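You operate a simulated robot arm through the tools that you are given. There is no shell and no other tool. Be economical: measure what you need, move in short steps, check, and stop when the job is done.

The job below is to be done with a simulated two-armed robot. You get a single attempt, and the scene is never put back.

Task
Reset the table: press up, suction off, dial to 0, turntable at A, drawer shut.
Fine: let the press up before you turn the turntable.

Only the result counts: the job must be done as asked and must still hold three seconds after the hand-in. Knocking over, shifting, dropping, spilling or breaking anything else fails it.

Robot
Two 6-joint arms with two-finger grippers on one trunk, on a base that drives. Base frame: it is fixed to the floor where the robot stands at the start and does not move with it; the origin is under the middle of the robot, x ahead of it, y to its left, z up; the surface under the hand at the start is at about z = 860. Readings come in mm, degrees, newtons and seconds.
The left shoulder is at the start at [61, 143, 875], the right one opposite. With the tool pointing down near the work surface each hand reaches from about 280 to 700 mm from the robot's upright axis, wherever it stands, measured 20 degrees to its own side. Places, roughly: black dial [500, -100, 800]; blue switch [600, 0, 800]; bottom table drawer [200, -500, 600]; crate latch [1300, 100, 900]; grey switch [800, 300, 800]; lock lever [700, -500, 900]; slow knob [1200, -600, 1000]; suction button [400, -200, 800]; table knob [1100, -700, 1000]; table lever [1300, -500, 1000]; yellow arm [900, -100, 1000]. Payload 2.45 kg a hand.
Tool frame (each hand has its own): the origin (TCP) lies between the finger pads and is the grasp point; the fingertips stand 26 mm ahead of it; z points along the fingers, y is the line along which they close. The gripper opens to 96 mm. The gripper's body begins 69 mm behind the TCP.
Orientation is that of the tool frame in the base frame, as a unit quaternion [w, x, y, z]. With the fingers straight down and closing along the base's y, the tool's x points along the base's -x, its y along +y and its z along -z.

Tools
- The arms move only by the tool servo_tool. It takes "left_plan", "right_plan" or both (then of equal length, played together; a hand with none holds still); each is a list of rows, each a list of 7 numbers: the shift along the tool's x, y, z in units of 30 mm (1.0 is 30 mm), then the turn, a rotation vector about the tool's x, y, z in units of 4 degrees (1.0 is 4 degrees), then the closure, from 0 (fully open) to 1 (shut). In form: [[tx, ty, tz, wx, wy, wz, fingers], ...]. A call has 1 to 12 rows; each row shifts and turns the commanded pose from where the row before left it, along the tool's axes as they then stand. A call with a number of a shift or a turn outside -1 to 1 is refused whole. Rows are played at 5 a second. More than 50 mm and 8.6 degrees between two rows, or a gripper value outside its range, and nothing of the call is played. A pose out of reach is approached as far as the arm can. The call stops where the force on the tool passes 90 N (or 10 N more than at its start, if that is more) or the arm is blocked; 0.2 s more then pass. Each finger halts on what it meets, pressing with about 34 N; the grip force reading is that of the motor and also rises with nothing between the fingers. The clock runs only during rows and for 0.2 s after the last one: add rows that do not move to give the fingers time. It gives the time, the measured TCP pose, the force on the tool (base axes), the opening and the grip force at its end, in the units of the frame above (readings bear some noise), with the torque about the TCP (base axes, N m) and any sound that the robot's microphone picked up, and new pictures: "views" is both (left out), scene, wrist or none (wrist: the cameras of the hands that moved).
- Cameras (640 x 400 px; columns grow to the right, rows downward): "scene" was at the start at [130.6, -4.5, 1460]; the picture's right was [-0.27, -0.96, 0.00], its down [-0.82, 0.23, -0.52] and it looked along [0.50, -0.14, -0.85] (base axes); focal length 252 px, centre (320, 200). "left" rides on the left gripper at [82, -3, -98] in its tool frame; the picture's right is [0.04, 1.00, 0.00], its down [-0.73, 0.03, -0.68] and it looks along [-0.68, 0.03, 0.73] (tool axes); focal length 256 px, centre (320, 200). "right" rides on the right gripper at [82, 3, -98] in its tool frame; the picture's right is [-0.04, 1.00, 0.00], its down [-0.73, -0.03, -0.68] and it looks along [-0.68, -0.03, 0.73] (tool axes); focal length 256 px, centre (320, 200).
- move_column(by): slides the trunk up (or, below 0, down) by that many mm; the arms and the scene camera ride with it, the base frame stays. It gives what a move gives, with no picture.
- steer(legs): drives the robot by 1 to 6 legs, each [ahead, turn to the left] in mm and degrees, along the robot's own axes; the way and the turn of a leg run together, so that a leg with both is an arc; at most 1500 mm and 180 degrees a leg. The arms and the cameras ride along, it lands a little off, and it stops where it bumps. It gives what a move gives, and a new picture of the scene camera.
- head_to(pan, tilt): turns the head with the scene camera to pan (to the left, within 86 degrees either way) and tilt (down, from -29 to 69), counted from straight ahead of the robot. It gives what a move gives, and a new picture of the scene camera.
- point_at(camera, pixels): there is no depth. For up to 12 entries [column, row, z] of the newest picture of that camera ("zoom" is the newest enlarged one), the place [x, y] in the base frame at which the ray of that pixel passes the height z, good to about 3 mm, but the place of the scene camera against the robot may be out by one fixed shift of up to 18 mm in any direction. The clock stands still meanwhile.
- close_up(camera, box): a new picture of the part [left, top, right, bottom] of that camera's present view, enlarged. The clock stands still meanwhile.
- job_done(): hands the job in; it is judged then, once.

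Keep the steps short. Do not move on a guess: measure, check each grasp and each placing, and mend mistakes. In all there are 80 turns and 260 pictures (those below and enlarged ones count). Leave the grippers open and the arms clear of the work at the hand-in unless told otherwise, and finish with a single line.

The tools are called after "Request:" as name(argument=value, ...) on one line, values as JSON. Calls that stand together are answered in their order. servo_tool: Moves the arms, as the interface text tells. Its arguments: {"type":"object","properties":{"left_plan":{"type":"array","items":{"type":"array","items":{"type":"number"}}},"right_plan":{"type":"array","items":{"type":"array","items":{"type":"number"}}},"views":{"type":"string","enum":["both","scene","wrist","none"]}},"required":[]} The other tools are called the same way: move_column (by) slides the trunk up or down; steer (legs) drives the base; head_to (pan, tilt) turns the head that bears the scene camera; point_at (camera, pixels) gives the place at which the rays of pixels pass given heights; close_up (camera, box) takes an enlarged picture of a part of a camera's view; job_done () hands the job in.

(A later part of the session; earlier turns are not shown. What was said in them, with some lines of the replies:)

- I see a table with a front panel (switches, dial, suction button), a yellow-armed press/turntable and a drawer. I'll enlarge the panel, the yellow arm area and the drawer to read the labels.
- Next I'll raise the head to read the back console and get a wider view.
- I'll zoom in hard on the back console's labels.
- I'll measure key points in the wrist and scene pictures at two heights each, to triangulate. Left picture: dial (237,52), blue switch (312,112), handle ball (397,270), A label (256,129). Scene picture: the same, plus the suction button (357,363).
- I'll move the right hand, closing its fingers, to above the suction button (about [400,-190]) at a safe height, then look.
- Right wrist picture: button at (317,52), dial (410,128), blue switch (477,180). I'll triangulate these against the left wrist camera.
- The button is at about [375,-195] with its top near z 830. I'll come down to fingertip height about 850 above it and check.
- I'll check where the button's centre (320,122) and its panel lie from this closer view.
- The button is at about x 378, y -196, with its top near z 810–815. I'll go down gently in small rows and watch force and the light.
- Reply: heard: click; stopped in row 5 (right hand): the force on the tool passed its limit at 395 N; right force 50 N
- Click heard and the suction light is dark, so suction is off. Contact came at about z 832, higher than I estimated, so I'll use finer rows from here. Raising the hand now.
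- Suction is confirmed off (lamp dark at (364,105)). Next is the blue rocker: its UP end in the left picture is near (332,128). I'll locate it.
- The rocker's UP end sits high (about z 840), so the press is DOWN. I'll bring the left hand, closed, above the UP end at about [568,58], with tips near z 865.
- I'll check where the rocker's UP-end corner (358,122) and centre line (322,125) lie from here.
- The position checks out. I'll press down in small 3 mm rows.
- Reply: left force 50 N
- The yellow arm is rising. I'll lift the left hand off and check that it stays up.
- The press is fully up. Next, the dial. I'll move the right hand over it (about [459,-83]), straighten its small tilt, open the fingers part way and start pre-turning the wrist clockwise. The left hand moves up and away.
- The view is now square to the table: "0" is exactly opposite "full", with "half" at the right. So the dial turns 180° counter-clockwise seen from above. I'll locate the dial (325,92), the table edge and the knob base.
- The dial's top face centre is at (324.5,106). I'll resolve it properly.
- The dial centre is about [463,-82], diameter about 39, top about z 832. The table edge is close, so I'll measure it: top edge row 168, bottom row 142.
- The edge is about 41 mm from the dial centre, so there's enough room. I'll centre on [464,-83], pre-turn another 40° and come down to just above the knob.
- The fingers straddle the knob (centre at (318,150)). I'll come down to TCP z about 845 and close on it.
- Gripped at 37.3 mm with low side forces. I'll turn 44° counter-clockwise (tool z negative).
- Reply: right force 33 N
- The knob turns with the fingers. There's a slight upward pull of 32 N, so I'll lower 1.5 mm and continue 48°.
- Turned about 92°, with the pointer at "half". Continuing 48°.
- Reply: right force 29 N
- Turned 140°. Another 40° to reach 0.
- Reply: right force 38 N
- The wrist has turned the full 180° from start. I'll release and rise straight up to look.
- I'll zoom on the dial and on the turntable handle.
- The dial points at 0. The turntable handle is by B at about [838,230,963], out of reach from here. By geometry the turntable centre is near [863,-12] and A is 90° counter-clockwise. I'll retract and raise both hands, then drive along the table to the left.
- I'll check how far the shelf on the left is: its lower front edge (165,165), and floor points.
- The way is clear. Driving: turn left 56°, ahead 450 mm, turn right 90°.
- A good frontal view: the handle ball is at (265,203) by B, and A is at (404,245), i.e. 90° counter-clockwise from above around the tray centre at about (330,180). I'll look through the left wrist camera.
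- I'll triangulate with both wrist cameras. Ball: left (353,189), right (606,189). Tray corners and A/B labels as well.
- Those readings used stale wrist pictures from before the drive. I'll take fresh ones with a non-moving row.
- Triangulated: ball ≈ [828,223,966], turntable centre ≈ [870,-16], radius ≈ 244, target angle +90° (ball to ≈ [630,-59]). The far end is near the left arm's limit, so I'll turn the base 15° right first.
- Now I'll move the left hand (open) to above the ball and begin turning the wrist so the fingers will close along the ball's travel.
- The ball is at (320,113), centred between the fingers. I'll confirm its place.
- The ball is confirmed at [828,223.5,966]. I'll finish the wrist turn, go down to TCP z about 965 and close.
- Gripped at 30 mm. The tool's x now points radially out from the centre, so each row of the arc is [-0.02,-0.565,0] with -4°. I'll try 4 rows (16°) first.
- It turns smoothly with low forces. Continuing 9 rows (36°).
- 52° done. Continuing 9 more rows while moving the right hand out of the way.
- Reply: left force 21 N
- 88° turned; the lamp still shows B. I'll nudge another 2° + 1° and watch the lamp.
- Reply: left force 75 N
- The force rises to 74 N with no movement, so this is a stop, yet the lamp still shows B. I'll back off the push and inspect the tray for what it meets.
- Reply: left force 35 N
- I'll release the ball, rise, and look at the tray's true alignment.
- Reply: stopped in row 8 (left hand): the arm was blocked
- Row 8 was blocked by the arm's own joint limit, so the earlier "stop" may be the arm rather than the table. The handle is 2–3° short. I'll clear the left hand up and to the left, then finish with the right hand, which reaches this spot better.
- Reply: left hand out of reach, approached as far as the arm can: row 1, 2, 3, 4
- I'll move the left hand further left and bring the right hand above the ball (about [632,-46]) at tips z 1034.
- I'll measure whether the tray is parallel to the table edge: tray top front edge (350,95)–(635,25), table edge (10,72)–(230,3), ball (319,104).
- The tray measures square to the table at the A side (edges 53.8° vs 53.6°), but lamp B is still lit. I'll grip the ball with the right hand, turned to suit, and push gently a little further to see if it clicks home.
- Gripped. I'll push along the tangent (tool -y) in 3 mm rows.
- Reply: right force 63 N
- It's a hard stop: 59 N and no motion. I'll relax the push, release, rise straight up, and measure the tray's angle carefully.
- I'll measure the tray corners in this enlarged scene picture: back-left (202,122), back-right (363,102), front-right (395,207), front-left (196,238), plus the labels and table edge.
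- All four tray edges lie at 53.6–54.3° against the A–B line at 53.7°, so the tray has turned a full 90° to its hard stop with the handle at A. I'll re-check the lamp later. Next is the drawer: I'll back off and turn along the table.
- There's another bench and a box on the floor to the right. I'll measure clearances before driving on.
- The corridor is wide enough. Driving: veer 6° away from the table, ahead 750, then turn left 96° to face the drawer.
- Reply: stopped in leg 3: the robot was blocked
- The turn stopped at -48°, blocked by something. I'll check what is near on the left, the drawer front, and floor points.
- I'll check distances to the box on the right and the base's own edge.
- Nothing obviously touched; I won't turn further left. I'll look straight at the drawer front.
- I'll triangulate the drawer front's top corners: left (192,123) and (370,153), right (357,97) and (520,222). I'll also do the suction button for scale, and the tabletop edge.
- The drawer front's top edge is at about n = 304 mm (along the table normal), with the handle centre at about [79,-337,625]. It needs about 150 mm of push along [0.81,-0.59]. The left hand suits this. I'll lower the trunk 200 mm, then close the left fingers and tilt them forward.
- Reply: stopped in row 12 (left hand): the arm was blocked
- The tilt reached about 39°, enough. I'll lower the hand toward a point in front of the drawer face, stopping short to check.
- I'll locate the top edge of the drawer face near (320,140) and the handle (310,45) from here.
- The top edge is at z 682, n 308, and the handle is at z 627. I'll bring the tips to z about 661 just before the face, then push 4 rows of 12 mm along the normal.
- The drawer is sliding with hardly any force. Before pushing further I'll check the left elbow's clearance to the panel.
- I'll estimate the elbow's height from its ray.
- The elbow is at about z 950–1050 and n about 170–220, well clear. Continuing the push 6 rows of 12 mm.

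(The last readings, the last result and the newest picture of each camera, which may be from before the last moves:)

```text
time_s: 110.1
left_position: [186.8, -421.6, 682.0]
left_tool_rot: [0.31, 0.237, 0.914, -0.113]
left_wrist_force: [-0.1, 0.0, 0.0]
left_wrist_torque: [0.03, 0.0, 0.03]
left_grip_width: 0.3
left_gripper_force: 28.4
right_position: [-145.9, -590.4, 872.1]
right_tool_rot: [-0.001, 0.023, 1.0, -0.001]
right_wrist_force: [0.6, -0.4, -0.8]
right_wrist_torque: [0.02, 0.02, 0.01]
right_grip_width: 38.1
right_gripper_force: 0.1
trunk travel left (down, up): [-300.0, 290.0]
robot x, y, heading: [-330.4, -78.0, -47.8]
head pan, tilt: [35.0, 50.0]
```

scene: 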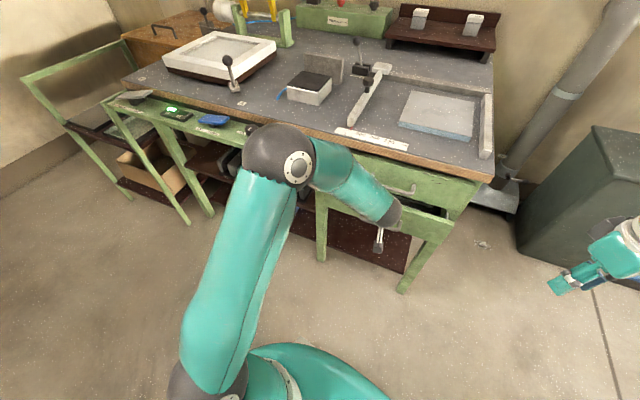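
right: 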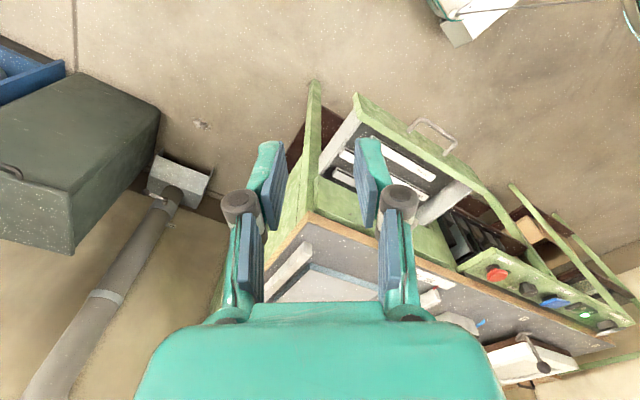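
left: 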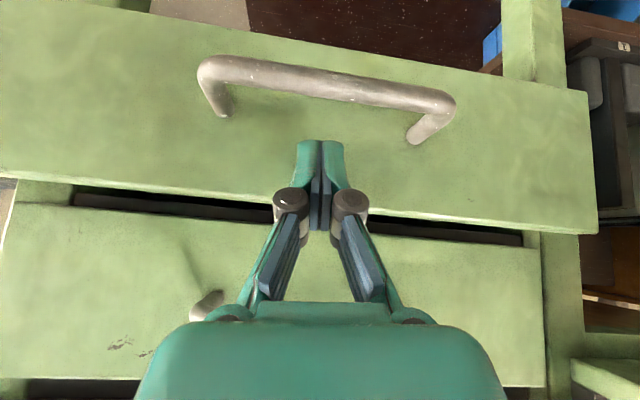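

Nearly closed. Three more rows, 8 mm each.

Request:
servo_tool(left_plan=[[-0.207, -0.029, 0.166, 0, 0, 0, 1], [-0.207, -0.029, 0.166, 0, 0, 0, 1], [-0.207, -0.029, 0.166, 0, 0, 0, 1], [0, 0, 0, 0, 0, 0, 1]], views="both")

```text
time_s: 111.1
left_position: [205.4, -434.5, 682.0]
left_tool_rot: [0.31, 0.238, 0.913, -0.113]
left_wrist_force: [-0.4, 0.1, 1.0]
left_wrist_torque: [-0.05, 0.02, -0.01]
left_grip_width: 0.0
left_gripper_force: 27.9
right_position: [-145.6, -591.0, 874.0]
right_tool_rot: [-0.001, 0.023, 1.0, -0.001]
right_wrist_force: [0.0, 0.8, 0.0]
right_wrist_torque: [0.01, -0.01, -0.02]
right_grip_width: 38.3
right_gripper_force: 0.2
trunk travel left (down, up): [-300.0, 290.0]
robot x, y, heading: [-333.8, -78.9, -47.5]
head pan, tilt: [35.0, 50.0]
```

scene: 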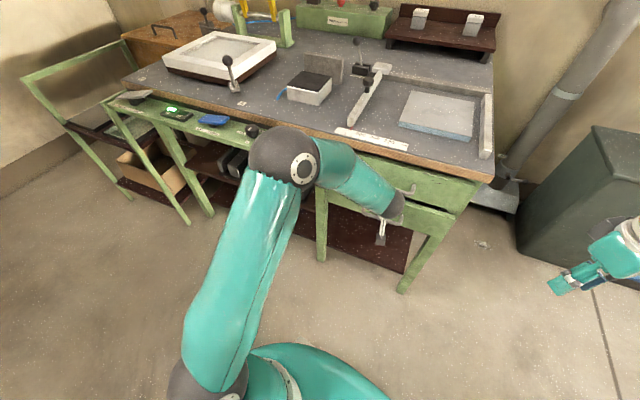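
left: 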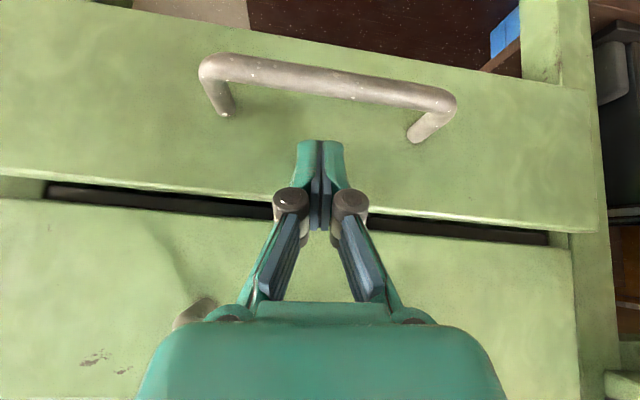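

There's still a small gap and no contact force. Continuing in 5 mm rows until it meets resistance.

Request:
servo_tool(left_plan=[[-0.129, -0.018, 0.104, 0, 0, 0, 1], [-0.129, -0.018, 0.104, 0, 0, 0, 1], [-0.129, -0.018, 0.104, 0, 0, 0, 1], [-0.129, -0.018, 0.104, 0, 0, 0, 1], [0, 0, 0, 0, 0, 0, 1]], views="both")

```text
time_s: 112.3
left_position: [220.6, -445.4, 683.1]
left_tool_rot: [0.31, 0.237, 0.914, -0.113]
left_wrist_force: [-0.6, 0.0, 0.2]
left_wrist_torque: [-0.01, -0.02, 0.01]
left_grip_width: 0.0
left_gripper_force: 28.0
right_position: [-147.0, -591.5, 873.4]
right_tool_rot: [0.0, 0.023, 1.0, -0.001]
right_wrist_force: [0.4, 0.6, -0.3]
right_wrist_torque: [-0.03, -0.03, -0.01]
right_grip_width: 38.3
right_gripper_force: 0.1
trunk travel left (down, up): [-300.0, 290.0]
robot x, y, heading: [-333.0, -76.9, -47.8]
head pan, tilt: [35.0, 50.0]
```

scene: 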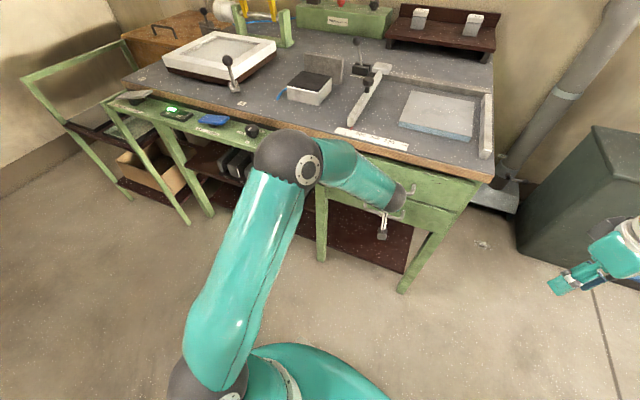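
left: 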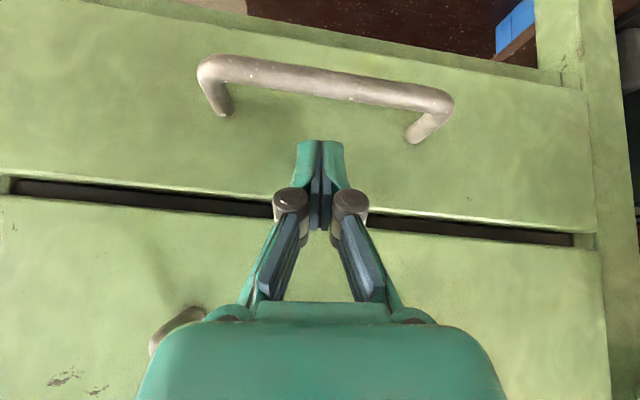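

Nearly flush, still no resistance. More 3 mm rows.

Request:
servo_tool(left_plan=[[-0.077, -0.011, 0.062, 0, 0, 0, 1], [-0.077, -0.011, 0.062, 0, 0, 0, 1], [-0.077, -0.011, 0.062, 0, 0, 0, 1], [-0.077, -0.011, 0.062, 0, 0, 0, 1], [-0.077, -0.011, 0.062, 0, 0, 0, 1], [-0.077, -0.011, 0.062, 0, 0, 0, 1], [0, 0, 0, 0, 0, 0, 1]], views="wrist")

```text
time_s: 113.5
left_position: [220.5, -446.8, 680.5]
left_tool_rot: [0.303, 0.24, 0.916, -0.11]
left_wrist_force: [-29.7, 27.8, 20.1]
left_wrist_torque: [-0.06, 0.03, -0.1]
left_grip_width: 0.2
left_gripper_force: 28.4
right_position: [-151.0, -586.3, 875.9]
right_tool_rot: [0.002, 0.022, 1.0, -0.003]
right_wrist_force: [0.9, -0.5, 0.1]
right_wrist_torque: [0.01, -0.01, -0.02]
right_grip_width: 38.2
right_gripper_force: 0.1
trunk travel left (down, up): [-300.0, 290.0]
robot x, y, heading: [-330.5, -76.8, -47.7]
head pan, tilt: [35.0, 50.0]
stopped in row 5 (left hand): the force on the tool passed its limit at 92 N (the readings are from after the stop); the commanded pose is now the measured one
```

left: 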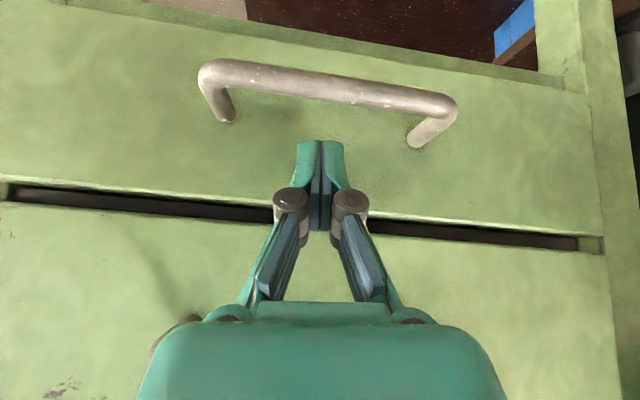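

It stopped at 92 N against the closed position, so the drawer is shut. Backing the hand off along the normal, then up.

Request:
servo_tool(left_plan=[[0.31, 0.043, -0.249, 0, 0, 0, 1], [0.62, 0.086, -0.5, 0, 0, 0, 1], [0.62, 0.086, -0.5, 0, 0, 0, 1], [0.62, 0.086, -0.5, 0, 0, 0, 1], [0.62, 0.086, -0.5, 0, 0, 0, 1], [0.62, 0.086, -0.5, 0, 0, 0, 1], [0, 0, -0.9, 0, 0, 0, 0.5], [0, 0, -0.9, 0, 0, 0, 0.3], [0, 0, -0.9, 0, 0, 0, 0], [0, 0, -0.9, 0, 0, 0, 0], [0, 0, -0.9, 0, 0, 0, 0]], views="both")

Request:
head_to(pan=12, tilt=52)

```text
time_s: 115.8
left_position: [52.8, -324.2, 788.7]
left_tool_rot: [0.302, 0.239, 0.916, -0.108]
left_wrist_force: [0.2, 0.1, -0.4]
left_wrist_torque: [-0.01, 0.01, 0.01]
left_grip_width: 95.9
left_gripper_force: 0.0
right_position: [-147.7, -590.2, 873.6]
right_tool_rot: [0.0, 0.022, 1.0, -0.001]
right_wrist_force: [0.0, -0.2, -0.5]
right_wrist_torque: [-0.02, 0.03, 0.0]
right_grip_width: 38.3
right_gripper_force: 0.0
trunk travel left (down, up): [-300.0, 290.0]
robot x, y, heading: [-329.9, -76.6, -47.7]
head pan, tilt: [35.0, 50.0]
```

scene: 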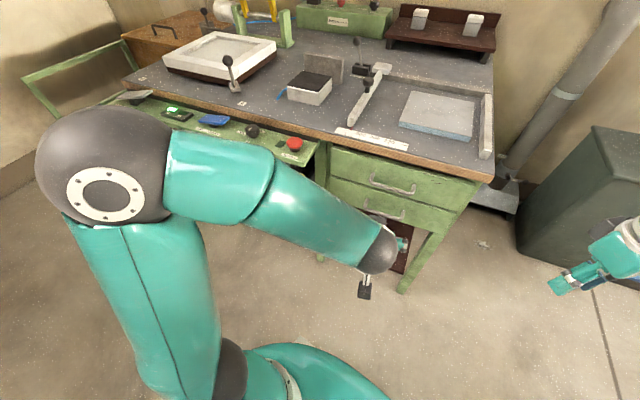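
left: 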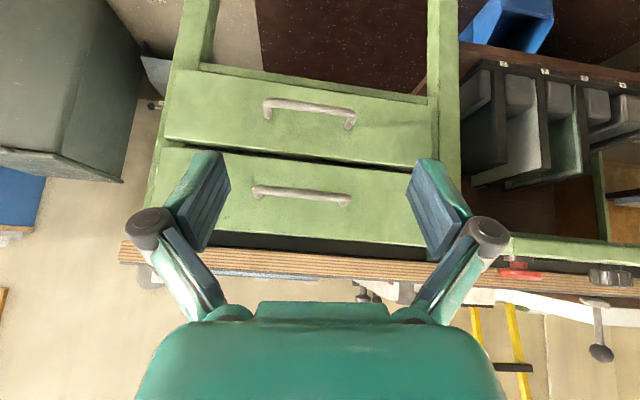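

```text
time_s: 116.7
left_position: [52.2, -325.0, 787.9]
left_tool_rot: [0.302, 0.239, 0.916, -0.108]
left_wrist_force: [-0.2, 0.0, 0.6]
left_wrist_torque: [-0.01, 0.02, -0.02]
left_grip_width: 96.0
left_gripper_force: 0.1
right_position: [-146.5, -590.8, 873.5]
right_tool_rot: [-0.001, 0.023, 1.0, -0.001]
right_wrist_force: [-0.2, -0.4, -0.3]
right_wrist_torque: [0.01, -0.02, 0.02]
right_grip_width: 38.4
right_gripper_force: 0.0
trunk travel left (down, up): [-300.0, 290.0]
robot x, y, heading: [-329.0, -77.3, -47.7]
head pan, tilt: [12.0, 52.0]
```

scene: 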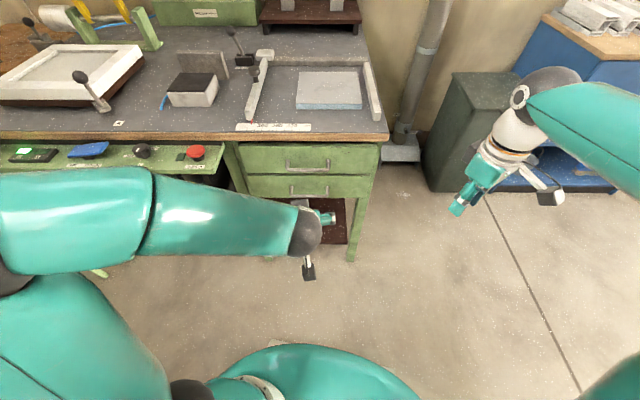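

Both drawers are flush, so it is shut. I'll zoom on the lamp and turntable once more.

Request:
head_to(pan=38, tilt=38)

Request:
close_up(camera="scene", box=[120, 60, 360, 240])

```text
time_s: 117.6
left_position: [52.8, -323.1, 788.2]
left_tool_rot: [0.302, 0.24, 0.916, -0.108]
left_wrist_force: [-0.2, 0.6, -0.7]
left_wrist_torque: [0.02, -0.01, 0.02]
left_grip_width: 96.1
left_gripper_force: 0.1
right_position: [-146.6, -591.1, 874.3]
right_tool_rot: [-0.002, 0.022, 1.0, -0.001]
right_wrist_force: [0.1, 0.1, 0.1]
right_wrist_torque: [0.01, 0.0, 0.02]
right_grip_width: 38.3
right_gripper_force: 0.1
trunk travel left (down, up): [-300.0, 290.0]
robot x, y, heading: [-333.3, -77.9, -47.6]
head pan, tilt: [38.0, 38.0]
```

scene: 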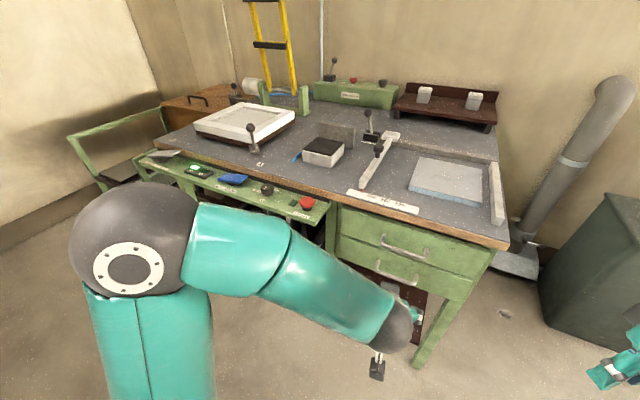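

```text
2.22 times, centred on (240, 150) of scene
```

zoom: 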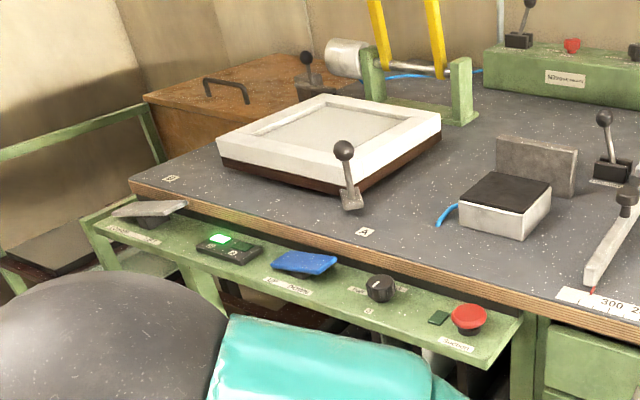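

The drawer is shut, the press is up, suction is dark and the dial is at 0. The handle is at A against its hard stop with the tray square to the table. The small A/B lamp still shows B, but it did not change anywhere along the travel, and the table cannot go further. I'll open the right gripper and draw the left hand back.

Request:
servo_tool(left_plan=[[0, 0, -0.9, 0, 0, 0, 0], [0, 0, -0.9, 0, 0, 0, 0], [0, 0, -0.9, 0, 0, 0, 0], [0, 0, 0, 0, 0, 0, 0], [0, 0, 0, 0, 0, 0, 0]], right_plan=[[0, 0, 0, 0, 0, 0, 0], [0, 0, 0, 0, 0, 0, 0], [0, 0, 0, 0, 0, 0, 0], [0, 0, 0, 0, 0, 0, 0], [0, 0, 0, 0, 0, 0, 0]], views="scene")

Request:
close_up(camera="scene", box=[140, 90, 340, 215])

```text
time_s: 118.8
left_position: [10.9, -297.3, 848.9]
left_tool_rot: [0.302, 0.239, 0.916, -0.108]
left_wrist_force: [-0.6, -0.1, 0.3]
left_wrist_torque: [-0.01, -0.02, -0.03]
left_grip_width: 95.8
left_gripper_force: 0.0
right_position: [-147.5, -590.3, 874.4]
right_tool_rot: [-0.001, 0.023, 1.0, -0.001]
right_wrist_force: [-0.3, -0.3, 0.6]
right_wrist_torque: [0.01, 0.02, -0.02]
right_grip_width: 95.8
right_gripper_force: 0.0
trunk travel left (down, up): [-300.0, 290.0]
robot x, y, heading: [-329.0, -76.4, -47.8]
head pan, tilt: [38.0, 38.0]
```

scene: 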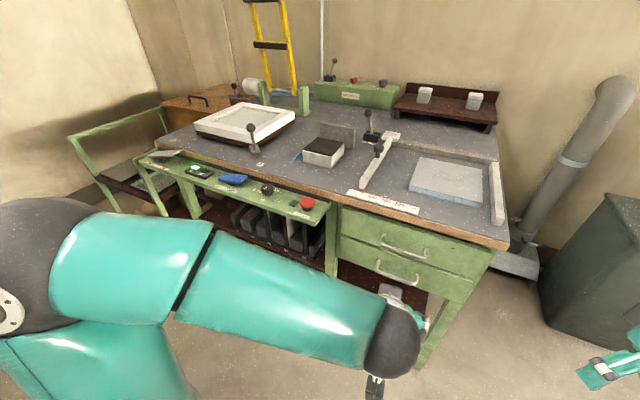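

```text
3.20 times, centred on (240, 152) of scene
```

zoom: 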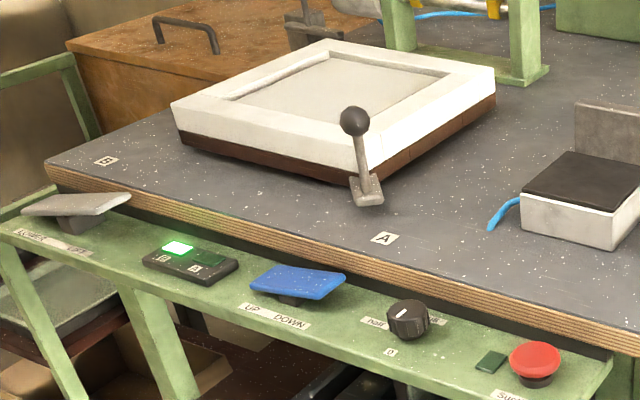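

The final view confirms press up, suction lamp dark, dial mark toward 0, handle at A and drawers flush. Both hands are open and clear, so I'm handing in.

Request:
job_done()

```text
The job is handed in.
```

The table is reset as asked, with one doubt: press up before the turntable was turned, suction off, dial at 0, drawer shut, and turntable handle at A against its hard stop, but the A/B lamp still showed B at hand-in.
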